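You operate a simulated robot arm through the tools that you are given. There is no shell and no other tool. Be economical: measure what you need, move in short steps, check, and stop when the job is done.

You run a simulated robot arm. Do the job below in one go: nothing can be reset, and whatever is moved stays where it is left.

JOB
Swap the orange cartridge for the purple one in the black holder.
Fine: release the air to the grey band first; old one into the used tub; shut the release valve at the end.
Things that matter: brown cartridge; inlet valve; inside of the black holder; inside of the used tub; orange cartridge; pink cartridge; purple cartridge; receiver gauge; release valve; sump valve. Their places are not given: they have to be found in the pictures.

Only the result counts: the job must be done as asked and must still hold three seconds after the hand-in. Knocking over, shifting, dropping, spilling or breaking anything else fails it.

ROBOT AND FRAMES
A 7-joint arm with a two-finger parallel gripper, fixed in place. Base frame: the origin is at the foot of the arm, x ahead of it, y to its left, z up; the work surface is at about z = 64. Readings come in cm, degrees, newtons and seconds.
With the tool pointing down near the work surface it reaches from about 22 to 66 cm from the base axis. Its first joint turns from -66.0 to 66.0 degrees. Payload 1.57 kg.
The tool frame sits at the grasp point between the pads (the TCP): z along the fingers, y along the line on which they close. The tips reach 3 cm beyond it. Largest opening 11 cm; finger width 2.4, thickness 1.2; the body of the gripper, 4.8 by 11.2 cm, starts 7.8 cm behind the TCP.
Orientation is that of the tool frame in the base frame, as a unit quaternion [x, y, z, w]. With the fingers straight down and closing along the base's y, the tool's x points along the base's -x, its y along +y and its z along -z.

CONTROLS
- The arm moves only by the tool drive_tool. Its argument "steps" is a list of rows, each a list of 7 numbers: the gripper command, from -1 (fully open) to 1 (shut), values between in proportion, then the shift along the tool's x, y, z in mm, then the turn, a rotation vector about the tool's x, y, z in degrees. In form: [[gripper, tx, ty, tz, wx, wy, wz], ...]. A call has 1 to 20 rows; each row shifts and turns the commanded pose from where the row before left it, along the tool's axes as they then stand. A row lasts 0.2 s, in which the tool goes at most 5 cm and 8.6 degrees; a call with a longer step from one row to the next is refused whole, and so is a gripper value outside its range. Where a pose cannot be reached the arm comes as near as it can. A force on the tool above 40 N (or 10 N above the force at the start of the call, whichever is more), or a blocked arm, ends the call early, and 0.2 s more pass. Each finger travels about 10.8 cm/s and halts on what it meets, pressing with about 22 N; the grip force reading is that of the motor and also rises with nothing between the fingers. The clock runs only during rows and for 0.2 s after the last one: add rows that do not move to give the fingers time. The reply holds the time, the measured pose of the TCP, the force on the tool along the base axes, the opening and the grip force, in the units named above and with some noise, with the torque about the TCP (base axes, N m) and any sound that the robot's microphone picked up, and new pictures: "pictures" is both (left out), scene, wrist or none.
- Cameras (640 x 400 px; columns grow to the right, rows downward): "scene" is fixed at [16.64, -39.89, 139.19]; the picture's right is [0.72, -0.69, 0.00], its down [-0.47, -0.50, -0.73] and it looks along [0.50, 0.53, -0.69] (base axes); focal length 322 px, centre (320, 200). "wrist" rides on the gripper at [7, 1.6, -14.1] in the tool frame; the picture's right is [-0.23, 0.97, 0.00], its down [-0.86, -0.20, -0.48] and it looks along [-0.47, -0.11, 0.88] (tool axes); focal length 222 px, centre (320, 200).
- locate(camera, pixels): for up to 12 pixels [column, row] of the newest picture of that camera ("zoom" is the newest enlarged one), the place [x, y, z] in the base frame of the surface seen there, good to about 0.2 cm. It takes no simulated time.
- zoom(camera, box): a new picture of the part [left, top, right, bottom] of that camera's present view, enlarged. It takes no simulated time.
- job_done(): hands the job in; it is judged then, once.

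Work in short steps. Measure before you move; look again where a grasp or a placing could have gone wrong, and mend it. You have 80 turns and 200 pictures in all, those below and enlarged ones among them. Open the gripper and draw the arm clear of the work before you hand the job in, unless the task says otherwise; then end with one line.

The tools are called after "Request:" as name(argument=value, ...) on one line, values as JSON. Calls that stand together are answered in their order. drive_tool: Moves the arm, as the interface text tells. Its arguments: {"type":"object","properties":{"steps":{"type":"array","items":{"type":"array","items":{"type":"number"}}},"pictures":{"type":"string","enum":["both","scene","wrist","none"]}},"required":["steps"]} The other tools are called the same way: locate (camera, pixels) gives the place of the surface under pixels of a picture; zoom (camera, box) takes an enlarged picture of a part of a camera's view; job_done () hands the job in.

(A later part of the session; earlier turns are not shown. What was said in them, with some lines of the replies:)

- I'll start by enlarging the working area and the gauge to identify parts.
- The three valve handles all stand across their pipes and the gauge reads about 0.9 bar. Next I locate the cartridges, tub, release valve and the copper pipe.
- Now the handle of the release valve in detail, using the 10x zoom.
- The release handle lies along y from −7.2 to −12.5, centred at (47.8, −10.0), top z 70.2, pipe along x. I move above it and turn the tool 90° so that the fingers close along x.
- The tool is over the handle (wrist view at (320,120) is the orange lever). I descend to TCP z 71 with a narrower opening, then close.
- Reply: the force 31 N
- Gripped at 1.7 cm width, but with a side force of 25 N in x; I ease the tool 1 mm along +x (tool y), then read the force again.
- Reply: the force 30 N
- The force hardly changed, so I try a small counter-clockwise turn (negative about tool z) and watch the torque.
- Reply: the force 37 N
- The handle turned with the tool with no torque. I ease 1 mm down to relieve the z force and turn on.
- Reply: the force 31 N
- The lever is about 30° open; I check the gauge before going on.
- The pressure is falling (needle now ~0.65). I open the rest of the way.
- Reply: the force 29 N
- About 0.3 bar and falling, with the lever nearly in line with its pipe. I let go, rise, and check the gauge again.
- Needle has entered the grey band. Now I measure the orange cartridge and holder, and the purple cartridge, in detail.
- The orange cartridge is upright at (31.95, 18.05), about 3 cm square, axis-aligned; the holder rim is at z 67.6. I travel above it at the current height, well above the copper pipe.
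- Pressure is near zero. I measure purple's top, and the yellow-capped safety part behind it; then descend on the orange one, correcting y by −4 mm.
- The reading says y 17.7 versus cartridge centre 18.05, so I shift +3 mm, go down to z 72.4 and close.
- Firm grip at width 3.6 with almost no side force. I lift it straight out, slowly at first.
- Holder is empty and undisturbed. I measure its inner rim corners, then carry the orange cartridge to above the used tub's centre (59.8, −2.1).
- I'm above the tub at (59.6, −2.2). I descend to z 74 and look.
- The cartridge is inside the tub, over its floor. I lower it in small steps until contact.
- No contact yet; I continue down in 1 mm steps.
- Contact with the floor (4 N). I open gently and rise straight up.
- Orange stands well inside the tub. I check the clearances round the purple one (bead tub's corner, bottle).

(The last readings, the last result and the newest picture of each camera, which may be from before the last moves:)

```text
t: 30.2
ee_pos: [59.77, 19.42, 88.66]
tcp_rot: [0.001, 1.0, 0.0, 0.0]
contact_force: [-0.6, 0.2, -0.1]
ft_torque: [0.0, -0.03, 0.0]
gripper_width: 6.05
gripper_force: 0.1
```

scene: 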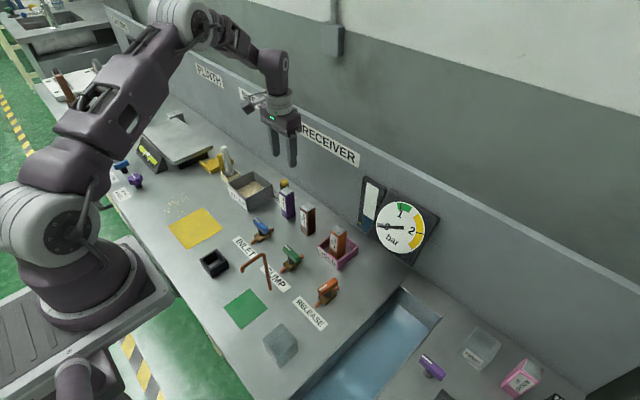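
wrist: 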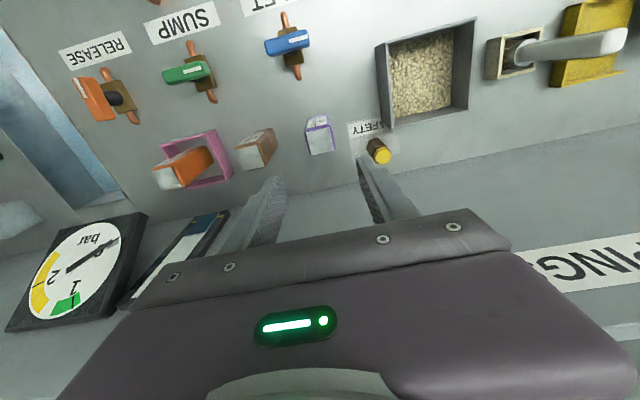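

Clearances are good (bottle at y 27, bead tub beyond y 28). I descend to z 74.5 and look.

Request:
drive_tool(steps=[[-0.1, 0, 0, 40, 0, 0, 0], [-0.1, 0, 0, 40, 0, 0, 0], [-0.1, 0, 0, 40, 0, 0, 0], [-0.1, 0, 0, 21, 0, 0, 0], [-0.1, 0, 0, 0, 0, 0, 0], [-0.1, 0, 0, 0, 0, 0, 0]])

Request:
zoom(camera="scene", box=[240, 160, 336, 256])

```text
t: 31.6
ee_pos: [59.5, 19.33, 74.37]
tcp_rot: [0.001, 1.0, 0.0, 0.0]
contact_force: [-0.8, 0.5, 0.7]
ft_torque: [-0.01, -0.03, -0.03]
gripper_width: 6.07
gripper_force: 0.1
```

scene: 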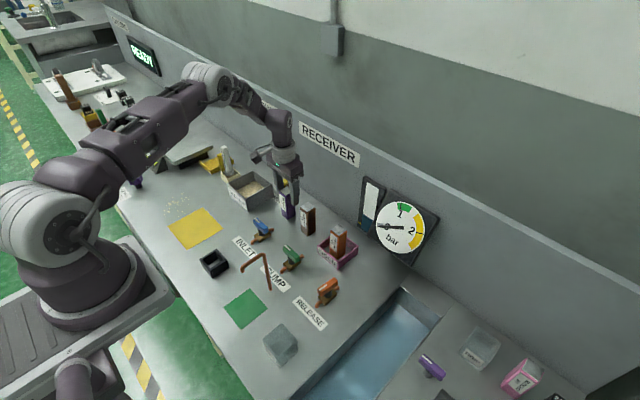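
wrist: 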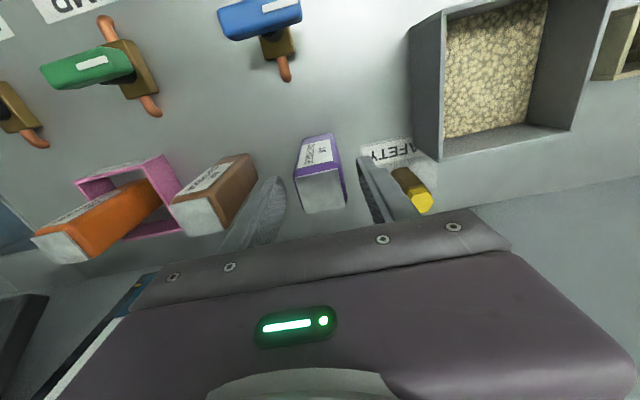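

```text
4.17 times, centred on (288, 208) of scene
```

zoom: 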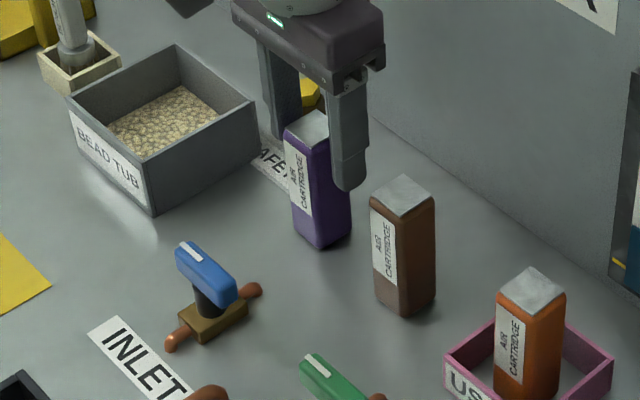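

The purple cartridge is between the fingers. I lower 18 mm and close.

Request:
drive_tool(steps=[[-0.1, 0, 0, 18, 0, 0, 0], [-0.1, 0, 0, 0, 0, 0, 0], [0.2, 0, 0, 0, 0, 0, 0], [0.4, 0, 0, 0, 0, 0, 0], [1, 0, 0, 0, 0, 0, 0], [1, 0, 0, 0, 0, 0, 0]], pictures="wrist")

```text
t: 33.0
ee_pos: [59.48, 19.46, 72.7]
tcp_rot: [0.001, 1.0, -0.001, 0.0]
contact_force: [0.3, -0.1, -0.4]
ft_torque: [-0.01, 0.01, 0.0]
gripper_width: 3.55
gripper_force: 21.8
```

wrist: 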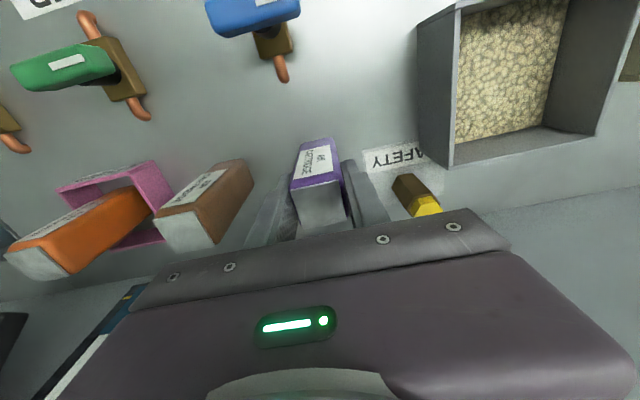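

Gripped at 3.55 cm. I lift it straight up to z 93.

Request:
drive_tool(steps=[[1, 0, 0, -10, 0, 0, 0], [1, 0, 0, -20, 0, 0, 0], [1, 0, 0, -35, 0, 0, 0], [1, 0, 0, -45, 0, 0, 0], [1, 0, 0, -45, 0, 0, 0], [1, 0, 0, -45, 0, 0, 0], [1, 0, 0, 0, 0, 0, 0]])

Request:
zoom(camera="wrist", box=[270, 130, 370, 240])

```text
t: 34.6
ee_pos: [59.58, 19.65, 92.71]
tcp_rot: [0.0, 1.0, 0.0, 0.0]
contact_force: [-0.6, -0.3, -1.0]
ft_torque: [-0.02, 0.01, -0.01]
gripper_width: 3.55
gripper_force: 22.2
```

scene: 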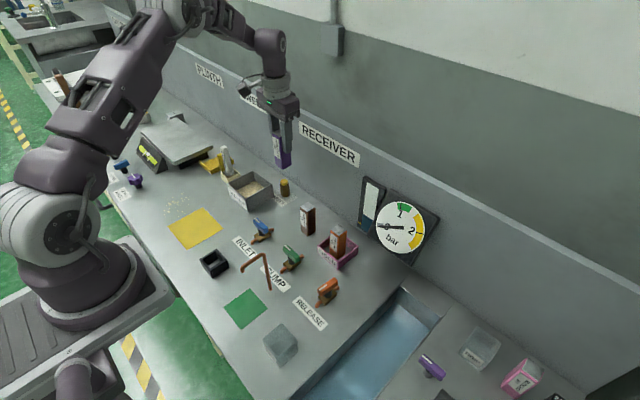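
wrist: 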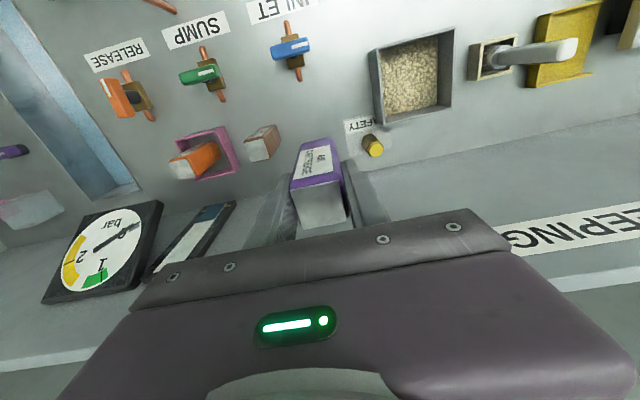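

```text
3.64 times, centred on (320, 185) of wrist
```

zoom: 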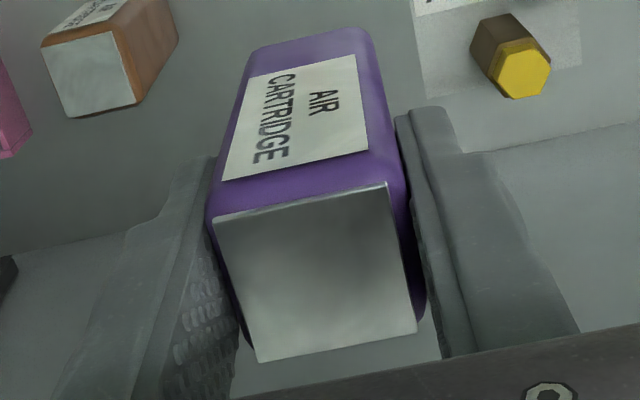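

Purple is held squarely. I measure its cap corners relative to the tool.

Request:
locate(camera="zoom", pixels=[[220, 224], [384, 188], [412, 330], [262, 358], [215, 190], [372, 160], [315, 270]])

Request:
drive_tool(steps=[[1, 0, 0, -10, 0, 0, 0]], pictures="none")

```text
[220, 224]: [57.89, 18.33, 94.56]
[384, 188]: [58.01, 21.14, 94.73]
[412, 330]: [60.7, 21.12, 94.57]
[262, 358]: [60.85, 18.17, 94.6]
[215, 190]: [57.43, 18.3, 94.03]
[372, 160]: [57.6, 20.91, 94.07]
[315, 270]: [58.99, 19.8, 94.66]
```

```text
t: 35.0
ee_pos: [59.31, 19.52, 93.8]
tcp_rot: [0.001, 1.0, 0.0, 0.0]
contact_force: [0.2, 0.2, -1.6]
ft_torque: [0.01, -0.01, 0.03]
gripper_width: 3.57
gripper_force: 21.8
```

Cartridge centre is 1 mm or less off the tool axis. I carry it above the holder (target 32.0, 18.05).

Request:
drive_tool(steps=[[1, 39.2, -2, 0, 0, 0, 0], [1, 39.2, -2, 0, 0, 0, 0], [1, 39.2, -2, 0, 0, 0, 0], [1, 39.2, -2, 0, 0, 0, 0], [1, 39.2, -2, 0, 0, 0, 0], [1, 39.2, -2, 0, 0, 0, 0], [1, 39.2, -1.9, 0, 0, 0, 0], [1, 0, 0, 0, 0, 0, 0], [1, 0, 0, 50, 0, 0, 0], [1, 0, 0, 50, 0, 0, 0], [1, 0, 0, 25, 0, 0, 0], [1, 0, 0, 0, 0, 0, 0], [1, 0, 0, 0, 0, 0, 0]])

Request:
zoom(camera="scene", box=[180, 210, 248, 278])

Request:
zoom(camera="wrist", box=[270, 100, 370, 240])

```text
t: 37.8
ee_pos: [32.09, 18.08, 81.3]
tcp_rot: [0.001, 1.0, 0.0, 0.0]
contact_force: [-0.7, -0.6, -1.2]
ft_torque: [-0.01, 0.01, -0.01]
gripper_width: 3.55
gripper_force: 22.0
```

scene: 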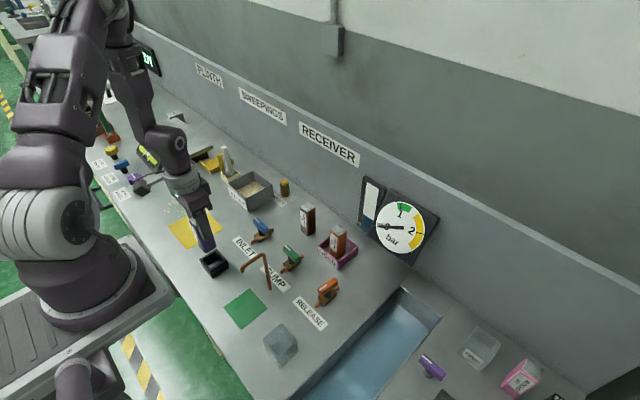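
wrist: 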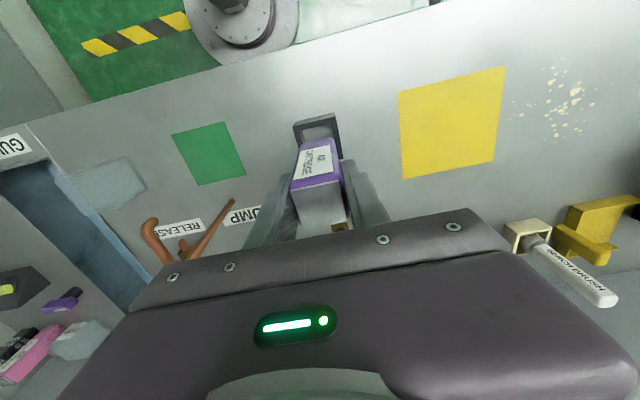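

```text
5.88 times, centred on (214, 244) of scene
```

zoom: 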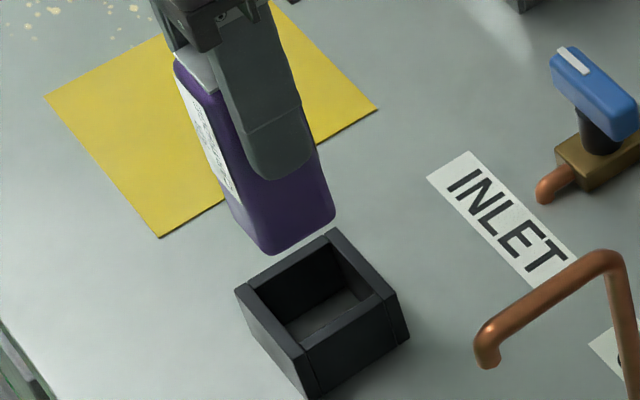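

```text
2.86 times, centred on (320, 170) of wrist
```

zoom: 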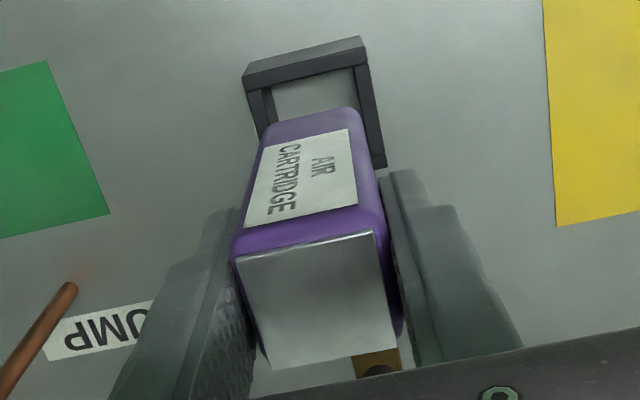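

Bottom is ~5 cm over the rim. I descend 44 mm to just above the rim and check alignment.

Request:
drive_tool(steps=[[1, 0, 0, 20, 0, 0, 0], [1, 0, 0, 15, 0, 0, 0], [1, 0, 0, 8, 0, 0, 0], [1, 0, 0, 0, 0, 0, 0], [1, 0, 0, 0, 0, 0, 0]], pictures="both")

Request:
zoom(camera="scene", box=[190, 232, 238, 280])

Request:
zoom(camera="wrist", box=[270, 100, 370, 240])

```text
t: 39.0
ee_pos: [32.12, 18.04, 76.89]
tcp_rot: [0.001, 1.0, -0.001, 0.001]
contact_force: [0.5, -0.6, -1.3]
ft_torque: [-0.01, -0.04, -0.01]
gripper_width: 3.55
gripper_force: 22.0
```

scene: 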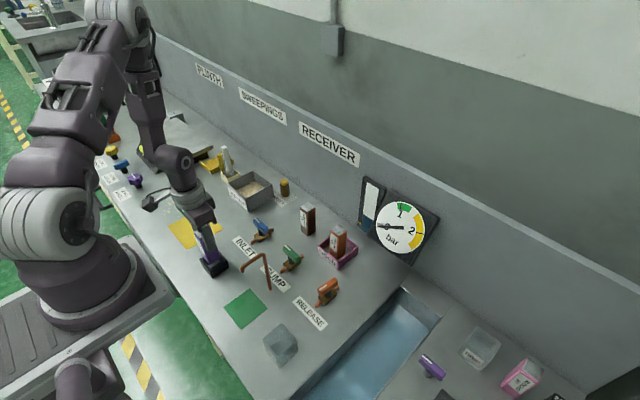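
wrist: 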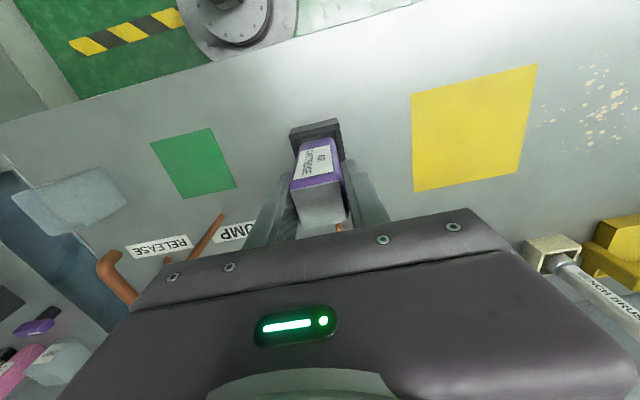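

```text
8.33 times, centred on (214, 256) of scene
```

zoom: 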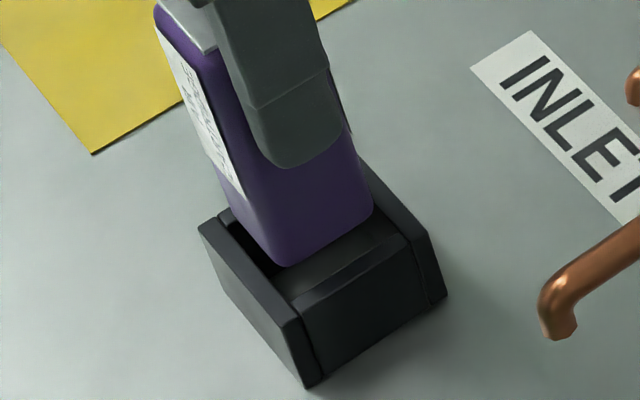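

```text
2.86 times, centred on (320, 170) of wrist
```

zoom: 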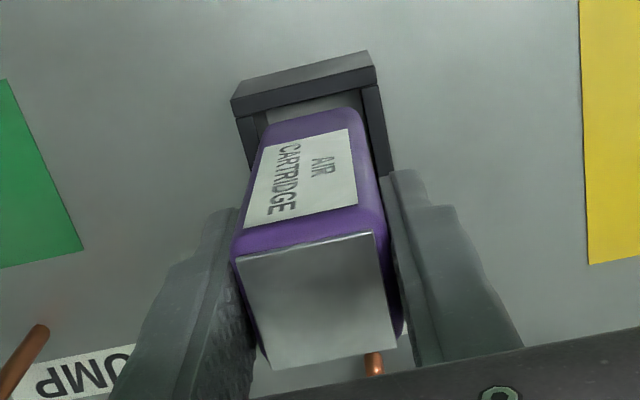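

Alignment looks fine in both views. I lower gently 14 mm and read forces at rim entry.

Request:
drive_tool(steps=[[1, 0, 0, 4, 0, 0, 0], [1, 0, 0, 3, 0, 0, 0], [1, 0, 0, 3, 0, 0, 0], [1, 0, 0, 3, 0, 0, 0], [1, 0, 0, 0, 0, 0, 0]], pictures="wrist")

Request:
zoom(camera="scene", box=[190, 232, 238, 280])

```text
t: 40.2
ee_pos: [32.01, 18.0, 75.46]
tcp_rot: [0.001, 1.0, 0.0, 0.0]
contact_force: [-0.7, 0.7, -0.9]
ft_torque: [0.02, -0.01, 0.02]
gripper_width: 3.57
gripper_force: 22.0
```

wrist: 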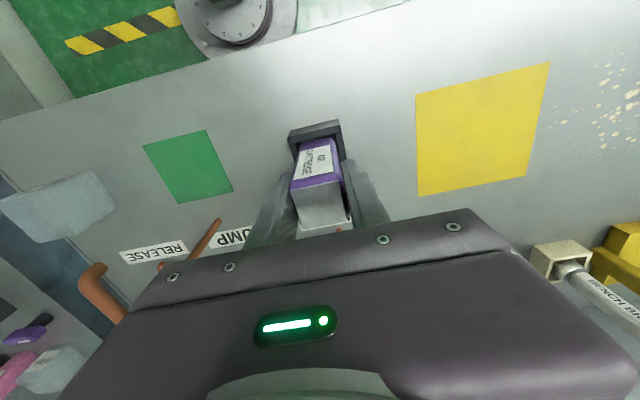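

```text
8.33 times, centred on (214, 256) of scene
```

zoom: 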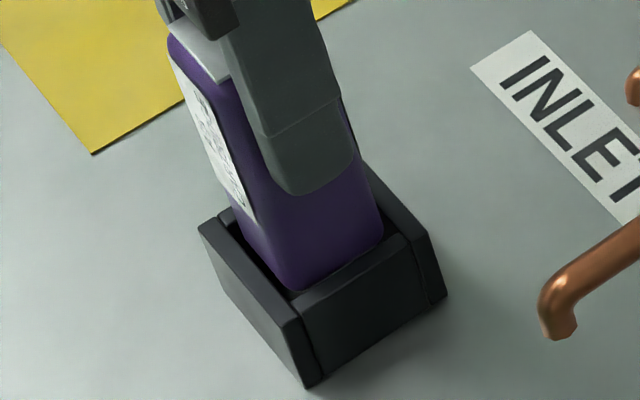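

It is entering the holder with no force. I lower a further 26 mm, nearly to the floor.

Request:
drive_tool(steps=[[1, 0, 0, 5, 0, 0, 0], [1, 0, 0, 5, 0, 0, 0], [1, 0, 0, 5, 0, 0, 0], [1, 0, 0, 5, 0, 0, 0], [1, 0, 0, 4, 0, 0, 0], [1, 0, 0, 2, 0, 0, 0], [1, 0, 0, 0, 0, 0, 0]], pictures="none")

```text
t: 41.8
ee_pos: [32.13, 17.99, 73.03]
tcp_rot: [0.001, 1.0, 0.001, -0.001]
contact_force: [0.1, 0.7, -0.7]
ft_torque: [0.0, 0.02, -0.05]
gripper_width: 3.57
gripper_force: 21.8
```

No contact; another 4 mm in 1 mm steps.

Request:
drive_tool(steps=[[1, 0, 0, 1, 0, 0, 0], [1, 0, 0, 1, 0, 0, 0], [1, 0, 0, 1, 0, 0, 0], [1, 0, 0, 0, 0, 0, 0]], pictures="none")

```text
t: 42.8
ee_pos: [32.1, 18.04, 72.62]
tcp_rot: [0.0, 1.0, 0.0, 0.0]
contact_force: [-0.8, 0.2, -1.7]
ft_torque: [-0.01, 0.02, -0.02]
gripper_width: 3.55
gripper_force: 21.9
```

Request:
drive_tool(steps=[[1, 0, 0, 1, 0, 0, 0], [1, 0, 0, 1, 0, 0, 0], [1, 0, 0, 0, 0, 0, 0]], pictures="none")

```text
t: 43.6
ee_pos: [32.02, 18.08, 72.46]
tcp_rot: [0.001, 1.0, 0.0, -0.001]
contact_force: [1.0, -2.1, 20.6]
ft_torque: [-0.09, -0.04, 0.01]
gripper_width: 3.57
gripper_force: 22.0
```

It has seated (20 N up, at z 72.5). I open and rise straight up.

Request:
drive_tool(steps=[[1, 0, 0, -0.7, 0, 0, 0], [0.2, 0, 0, 0, 0, 0, 0], [0, 0, 0, 0, 0, 0, 0], [-0.1, 0, 0, 0, 0, 0, 0], [-0.1, 0, 0, -20, 0, 0, 0], [-0.1, 0, 0, -40, 0, 0, 0], [-0.1, 0, 0, -45, 0, 0, 0], [-0.1, 0, 0, -45, 0, 0, 0], [-0.1, 0, 0, -45, 0, 0, 0], [-0.1, 0, 0, 0, 0, 0, 0]])

Request:
zoom(camera="scene", box=[190, 232, 238, 280])

Request:
zoom(camera="scene", box=[300, 265, 364, 305])

```text
t: 45.8
ee_pos: [31.73, 17.99, 91.9]
tcp_rot: [0.002, 1.0, 0.0, 0.001]
contact_force: [0.6, -0.3, -0.1]
ft_torque: [-0.01, -0.05, 0.0]
gripper_width: 6.06
gripper_force: 0.0
```

scene: 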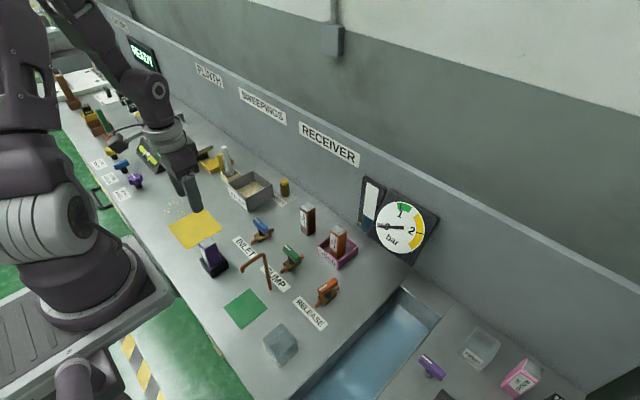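
wrist: 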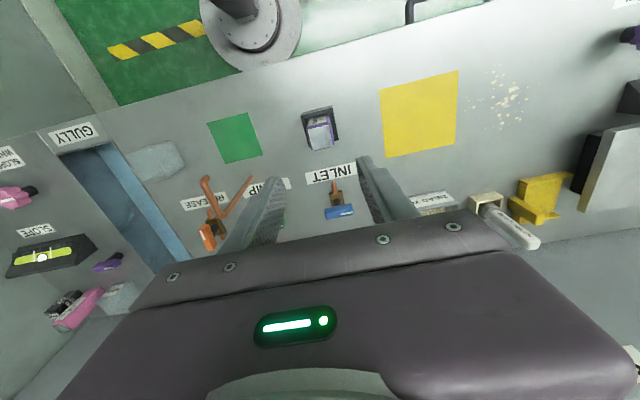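

```text
8.33 times, centred on (214, 256) of scene
```

zoom: 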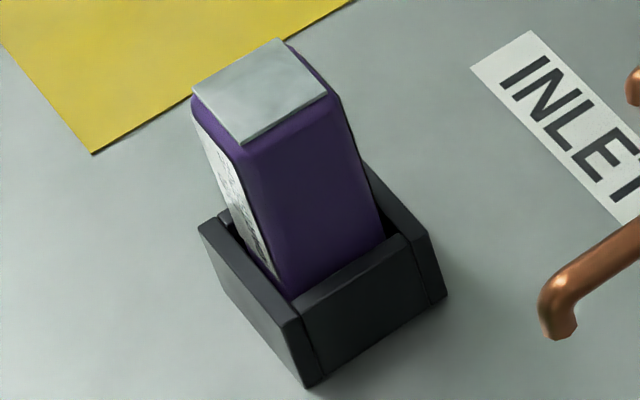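

```text
10.00 times, centred on (332, 285) of scene
```

zoom: 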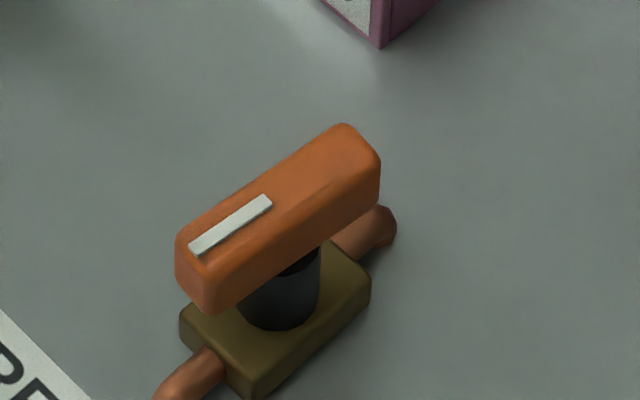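

Purple is seated just as the orange one was, and the release lever is at ~84°. I travel back over the release valve, matching the lever's angle.

Request:
drive_tool(steps=[[0.1, -22.7, -40, 0, 0, 0, 0], [0.1, -22.7, -40, 0, 0, 0, 0], [0.1, -22.7, -40, 0, 0, 0, 0], [0.1, -22.7, -40, 0, 0, 0, 0], [0.1, -22.7, -40, 0, 0, 0, 0], [0.1, -22.7, -40, 0, 0, 0, 0], [0.1, -22.7, -40, 0, 0, 0, 0], [0.1, 0, 0, 0, 0, 0, 5.85], [0.1, 0, 0, 0, 0, 0, 0], [0.1, 0, 0, 45, 0, 0, 0], [0.1, 0, 0, 45, 0, 0, 0], [0.1, 0, 0, 45, 0, 0, 0], [0.1, 0, 0, 0, 0, 0, 0], [0.1, 0, 0, 0, 0, 0, 0]])

```text
t: 48.8
ee_pos: [47.72, -9.97, 78.55]
tcp_rot: [0.053, 0.999, 0.0, 0.0]
contact_force: [-0.6, 0.5, 0.8]
ft_torque: [0.05, -0.02, -0.02]
gripper_width: 4.96
gripper_force: 0.0
```

scene: 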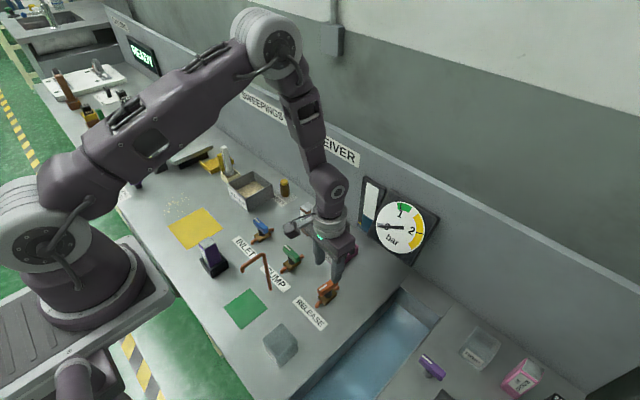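
wrist: 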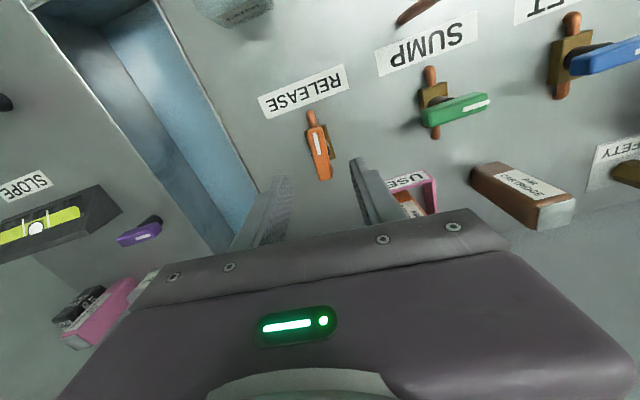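

The lever lies between the fingers. I lower 75 mm to z 71 and close.

Request:
drive_tool(steps=[[0.1, 0, 0, 40, 0, 0, 0], [0.1, 0, 0, 35, 0, 0, 0], [0.1, 0, 0, 0, 0, 0, 0], [0.5, 0, 0, 0, 0, 0, 0], [1, 0, 0, 0, 0, 0, 0], [1, 0, 0, 0, 0, 0, 0]], pictures="wrist")

```text
t: 50.2
ee_pos: [47.89, -10.03, 71.19]
tcp_rot: [0.052, 0.999, -0.001, 0.0]
contact_force: [-0.5, -11.6, -12.8]
ft_torque: [-0.22, -0.61, -0.01]
gripper_width: 1.7
gripper_force: 32.2
```

wrist: 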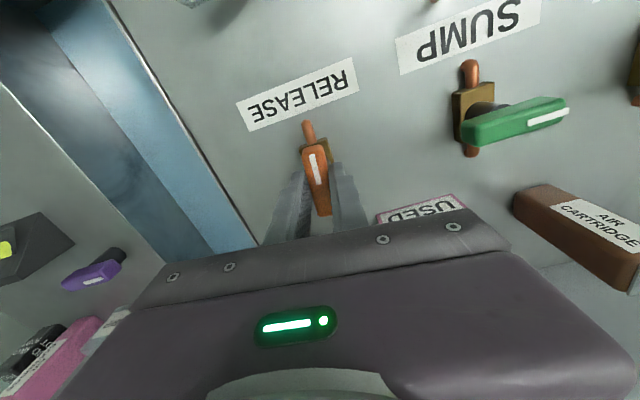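

Gripped. I turn it back clockwise in 6° rows, first half.

Request:
drive_tool(steps=[[1, 0, 0, 0, 0, 0, 6], [1, 0, 0, 0, 0, 0, 6], [1, 0, 0, 0, 0, 0, 6], [1, 0, 0, 0, 0, 0, 6], [1, 0, 0, 0, 0, 0, 6], [1, 0, 0, 0, 0, 0, 6], [1, 0, 0, 0, 0, 0, 0]], pictures="wrist")

```text
t: 51.8
ee_pos: [47.94, -9.95, 71.05]
tcp_rot: [0.359, 0.933, 0.0, 0.0]
contact_force: [0.1, 0.6, 0.8]
ft_torque: [0.43, 0.59, -0.01]
gripper_width: 1.7
gripper_force: 32.4
```

wrist: 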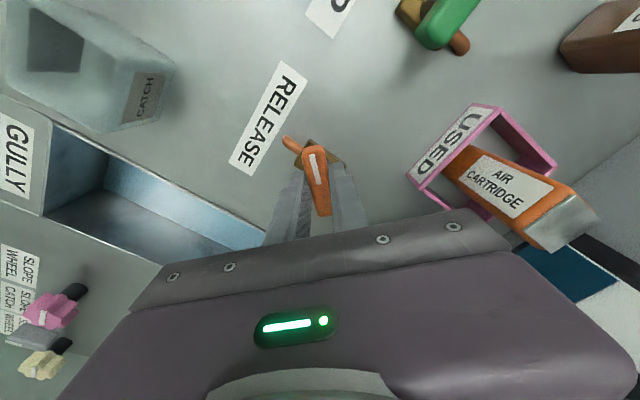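

It turns freely; I finish the remaining 48°.

Request:
drive_tool(steps=[[1, 0, 0, 0, 0, 0, 6], [1, 0, 0, 0, 0, 0, 6], [1, 0, 0, 0, 0, 0, 6], [1, 0, 0, 0, 0, 0, 6], [1, 0, 0, 0, 0, 0, 6], [1, 0, 0, 0, 0, 0, 6], [1, 0, 0, 0, 0, 0, 6], [1, 0, 0, 0, 0, 0, 6], [1, 0, 0, 0, 0, 0, 0]], pictures="both")

Request:
zoom(camera="wrist", box=[220, 100, 420, 230])

```text
t: 53.8
ee_pos: [48.04, -9.93, 71.11]
tcp_rot: [0.707, 0.707, 0.002, 0.0]
contact_force: [4.3, 17.7, 23.8]
ft_torque: [0.44, 0.01, 0.01]
gripper_width: 1.7
gripper_force: 32.1
```

scene: 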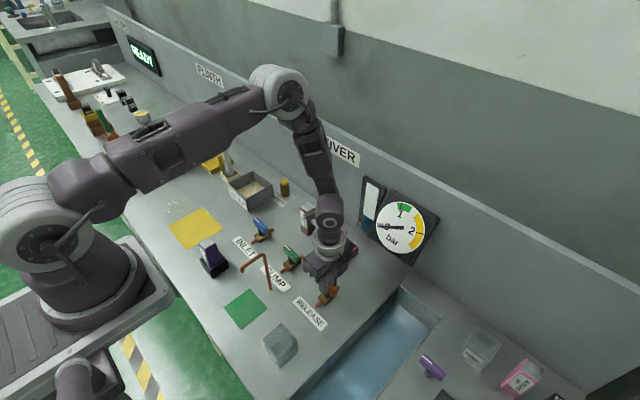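
wrist: 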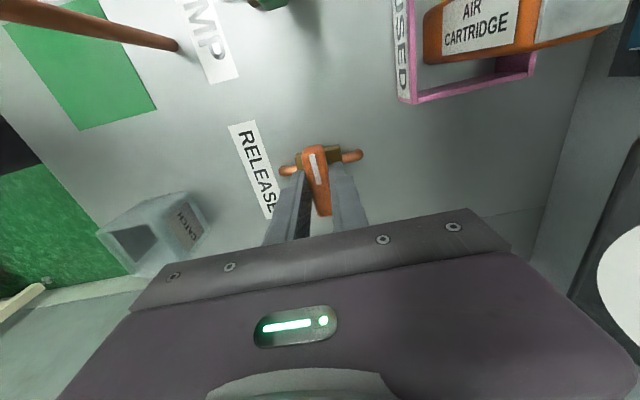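

```text
3.08 times, centred on (320, 165) of wrist
```

zoom: 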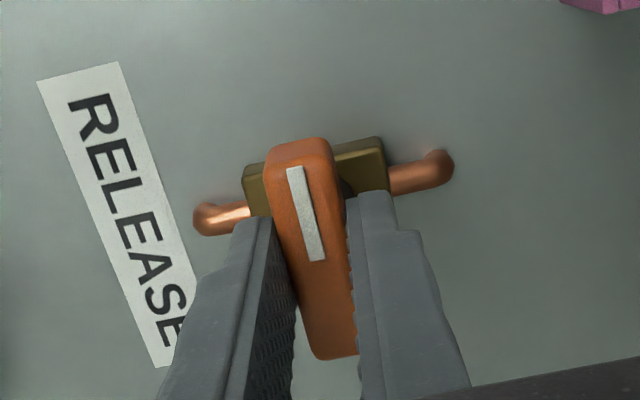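

The lever is back at its original shut angle (tool at exactly the starting orientation). I let go, rise and check.

Request:
drive_tool(steps=[[0.2, 0, 0, 0, 0, 0, 0], [0.2, 0, 0, 0, 0, 0, 0], [0.2, 0, 0, -20, 0, 0, 0], [0.2, 0, 0, -45, 0, 0, 0], [0.2, 0, 0, -45, 0, 0, 0], [0.2, 0, 0, -45, 0, 0, 0], [0.2, 0, 0, -45, 0, 0, 0], [-1, 0, 0, -45, 0, 0, 0], [-1, 0, 0, 0, 0, 0, 0], [-1, 0, 0, 0, 0, 0, 0], [-1, 0, 0, 0, 0, 0, 0]])

Request:
zoom(camera="scene", box=[300, 265, 364, 305])

Request:
zoom(camera="scene", box=[350, 170, 446, 270])

Request:
zoom(camera="scene", box=[190, 180, 370, 300])

```text
t: 56.2
ee_pos: [48.01, -9.95, 95.58]
tcp_rot: [0.707, 0.707, 0.0, 0.0]
contact_force: [0.2, -0.4, -0.2]
ft_torque: [0.02, -0.03, 0.01]
gripper_width: 11.01
gripper_force: 0.1
```

scene: 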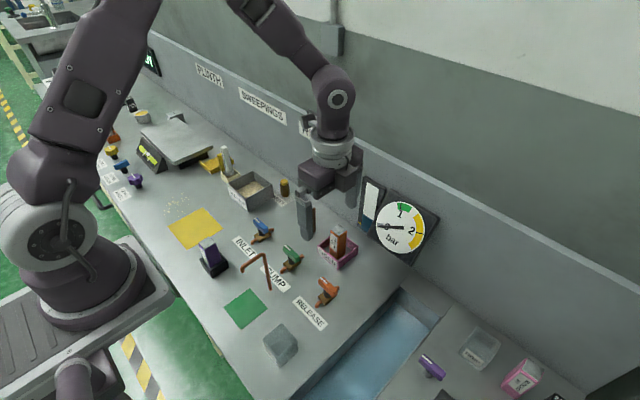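
wrist: 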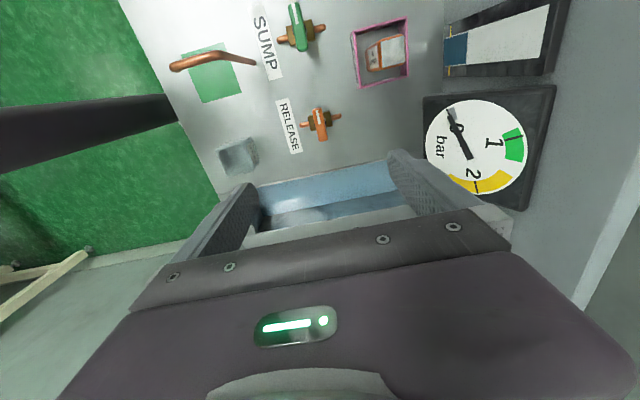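

```text
10.00 times, centred on (332, 285) of scene
```

zoom: 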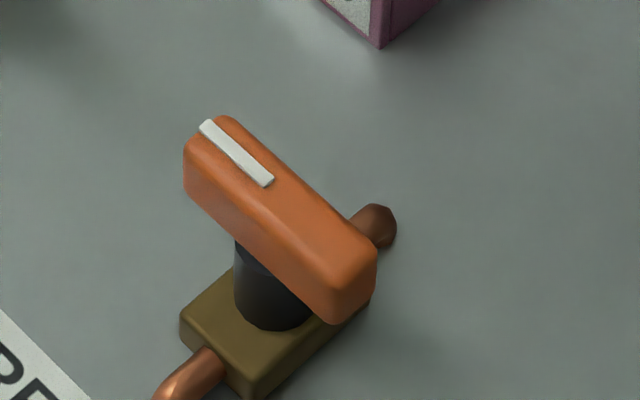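

```text
4.00 times, centred on (398, 220) of scene
```

zoom: 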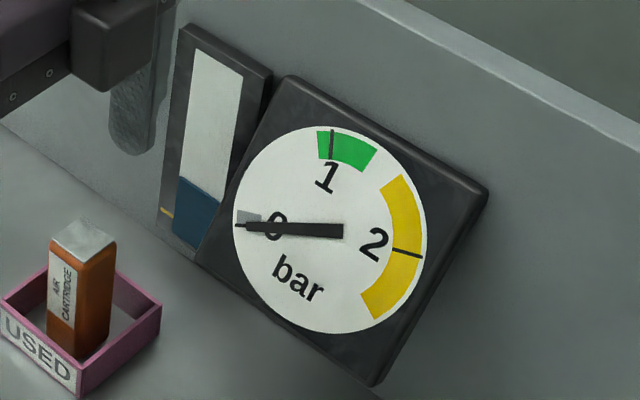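

```text
3.33 times, centred on (280, 240) of scene
```

zoom: 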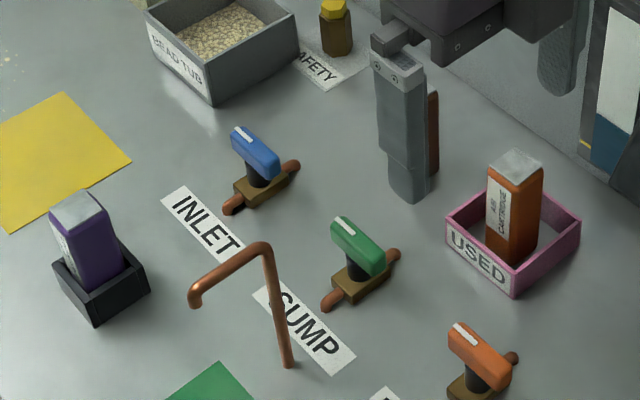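

Purple is seated in the holder and orange stands in the used tub. The release valve is back at its shut position, the gauge is at zero inside the grey band, and the arm is clear with the gripper open, so I hand in.

Request:
job_done()

```text
The job is handed in.
```

The job is done and handed in: air released to the grey band, orange cartridge in the used tub, purple cartridge seated in the black holder, and the release valve shut again.
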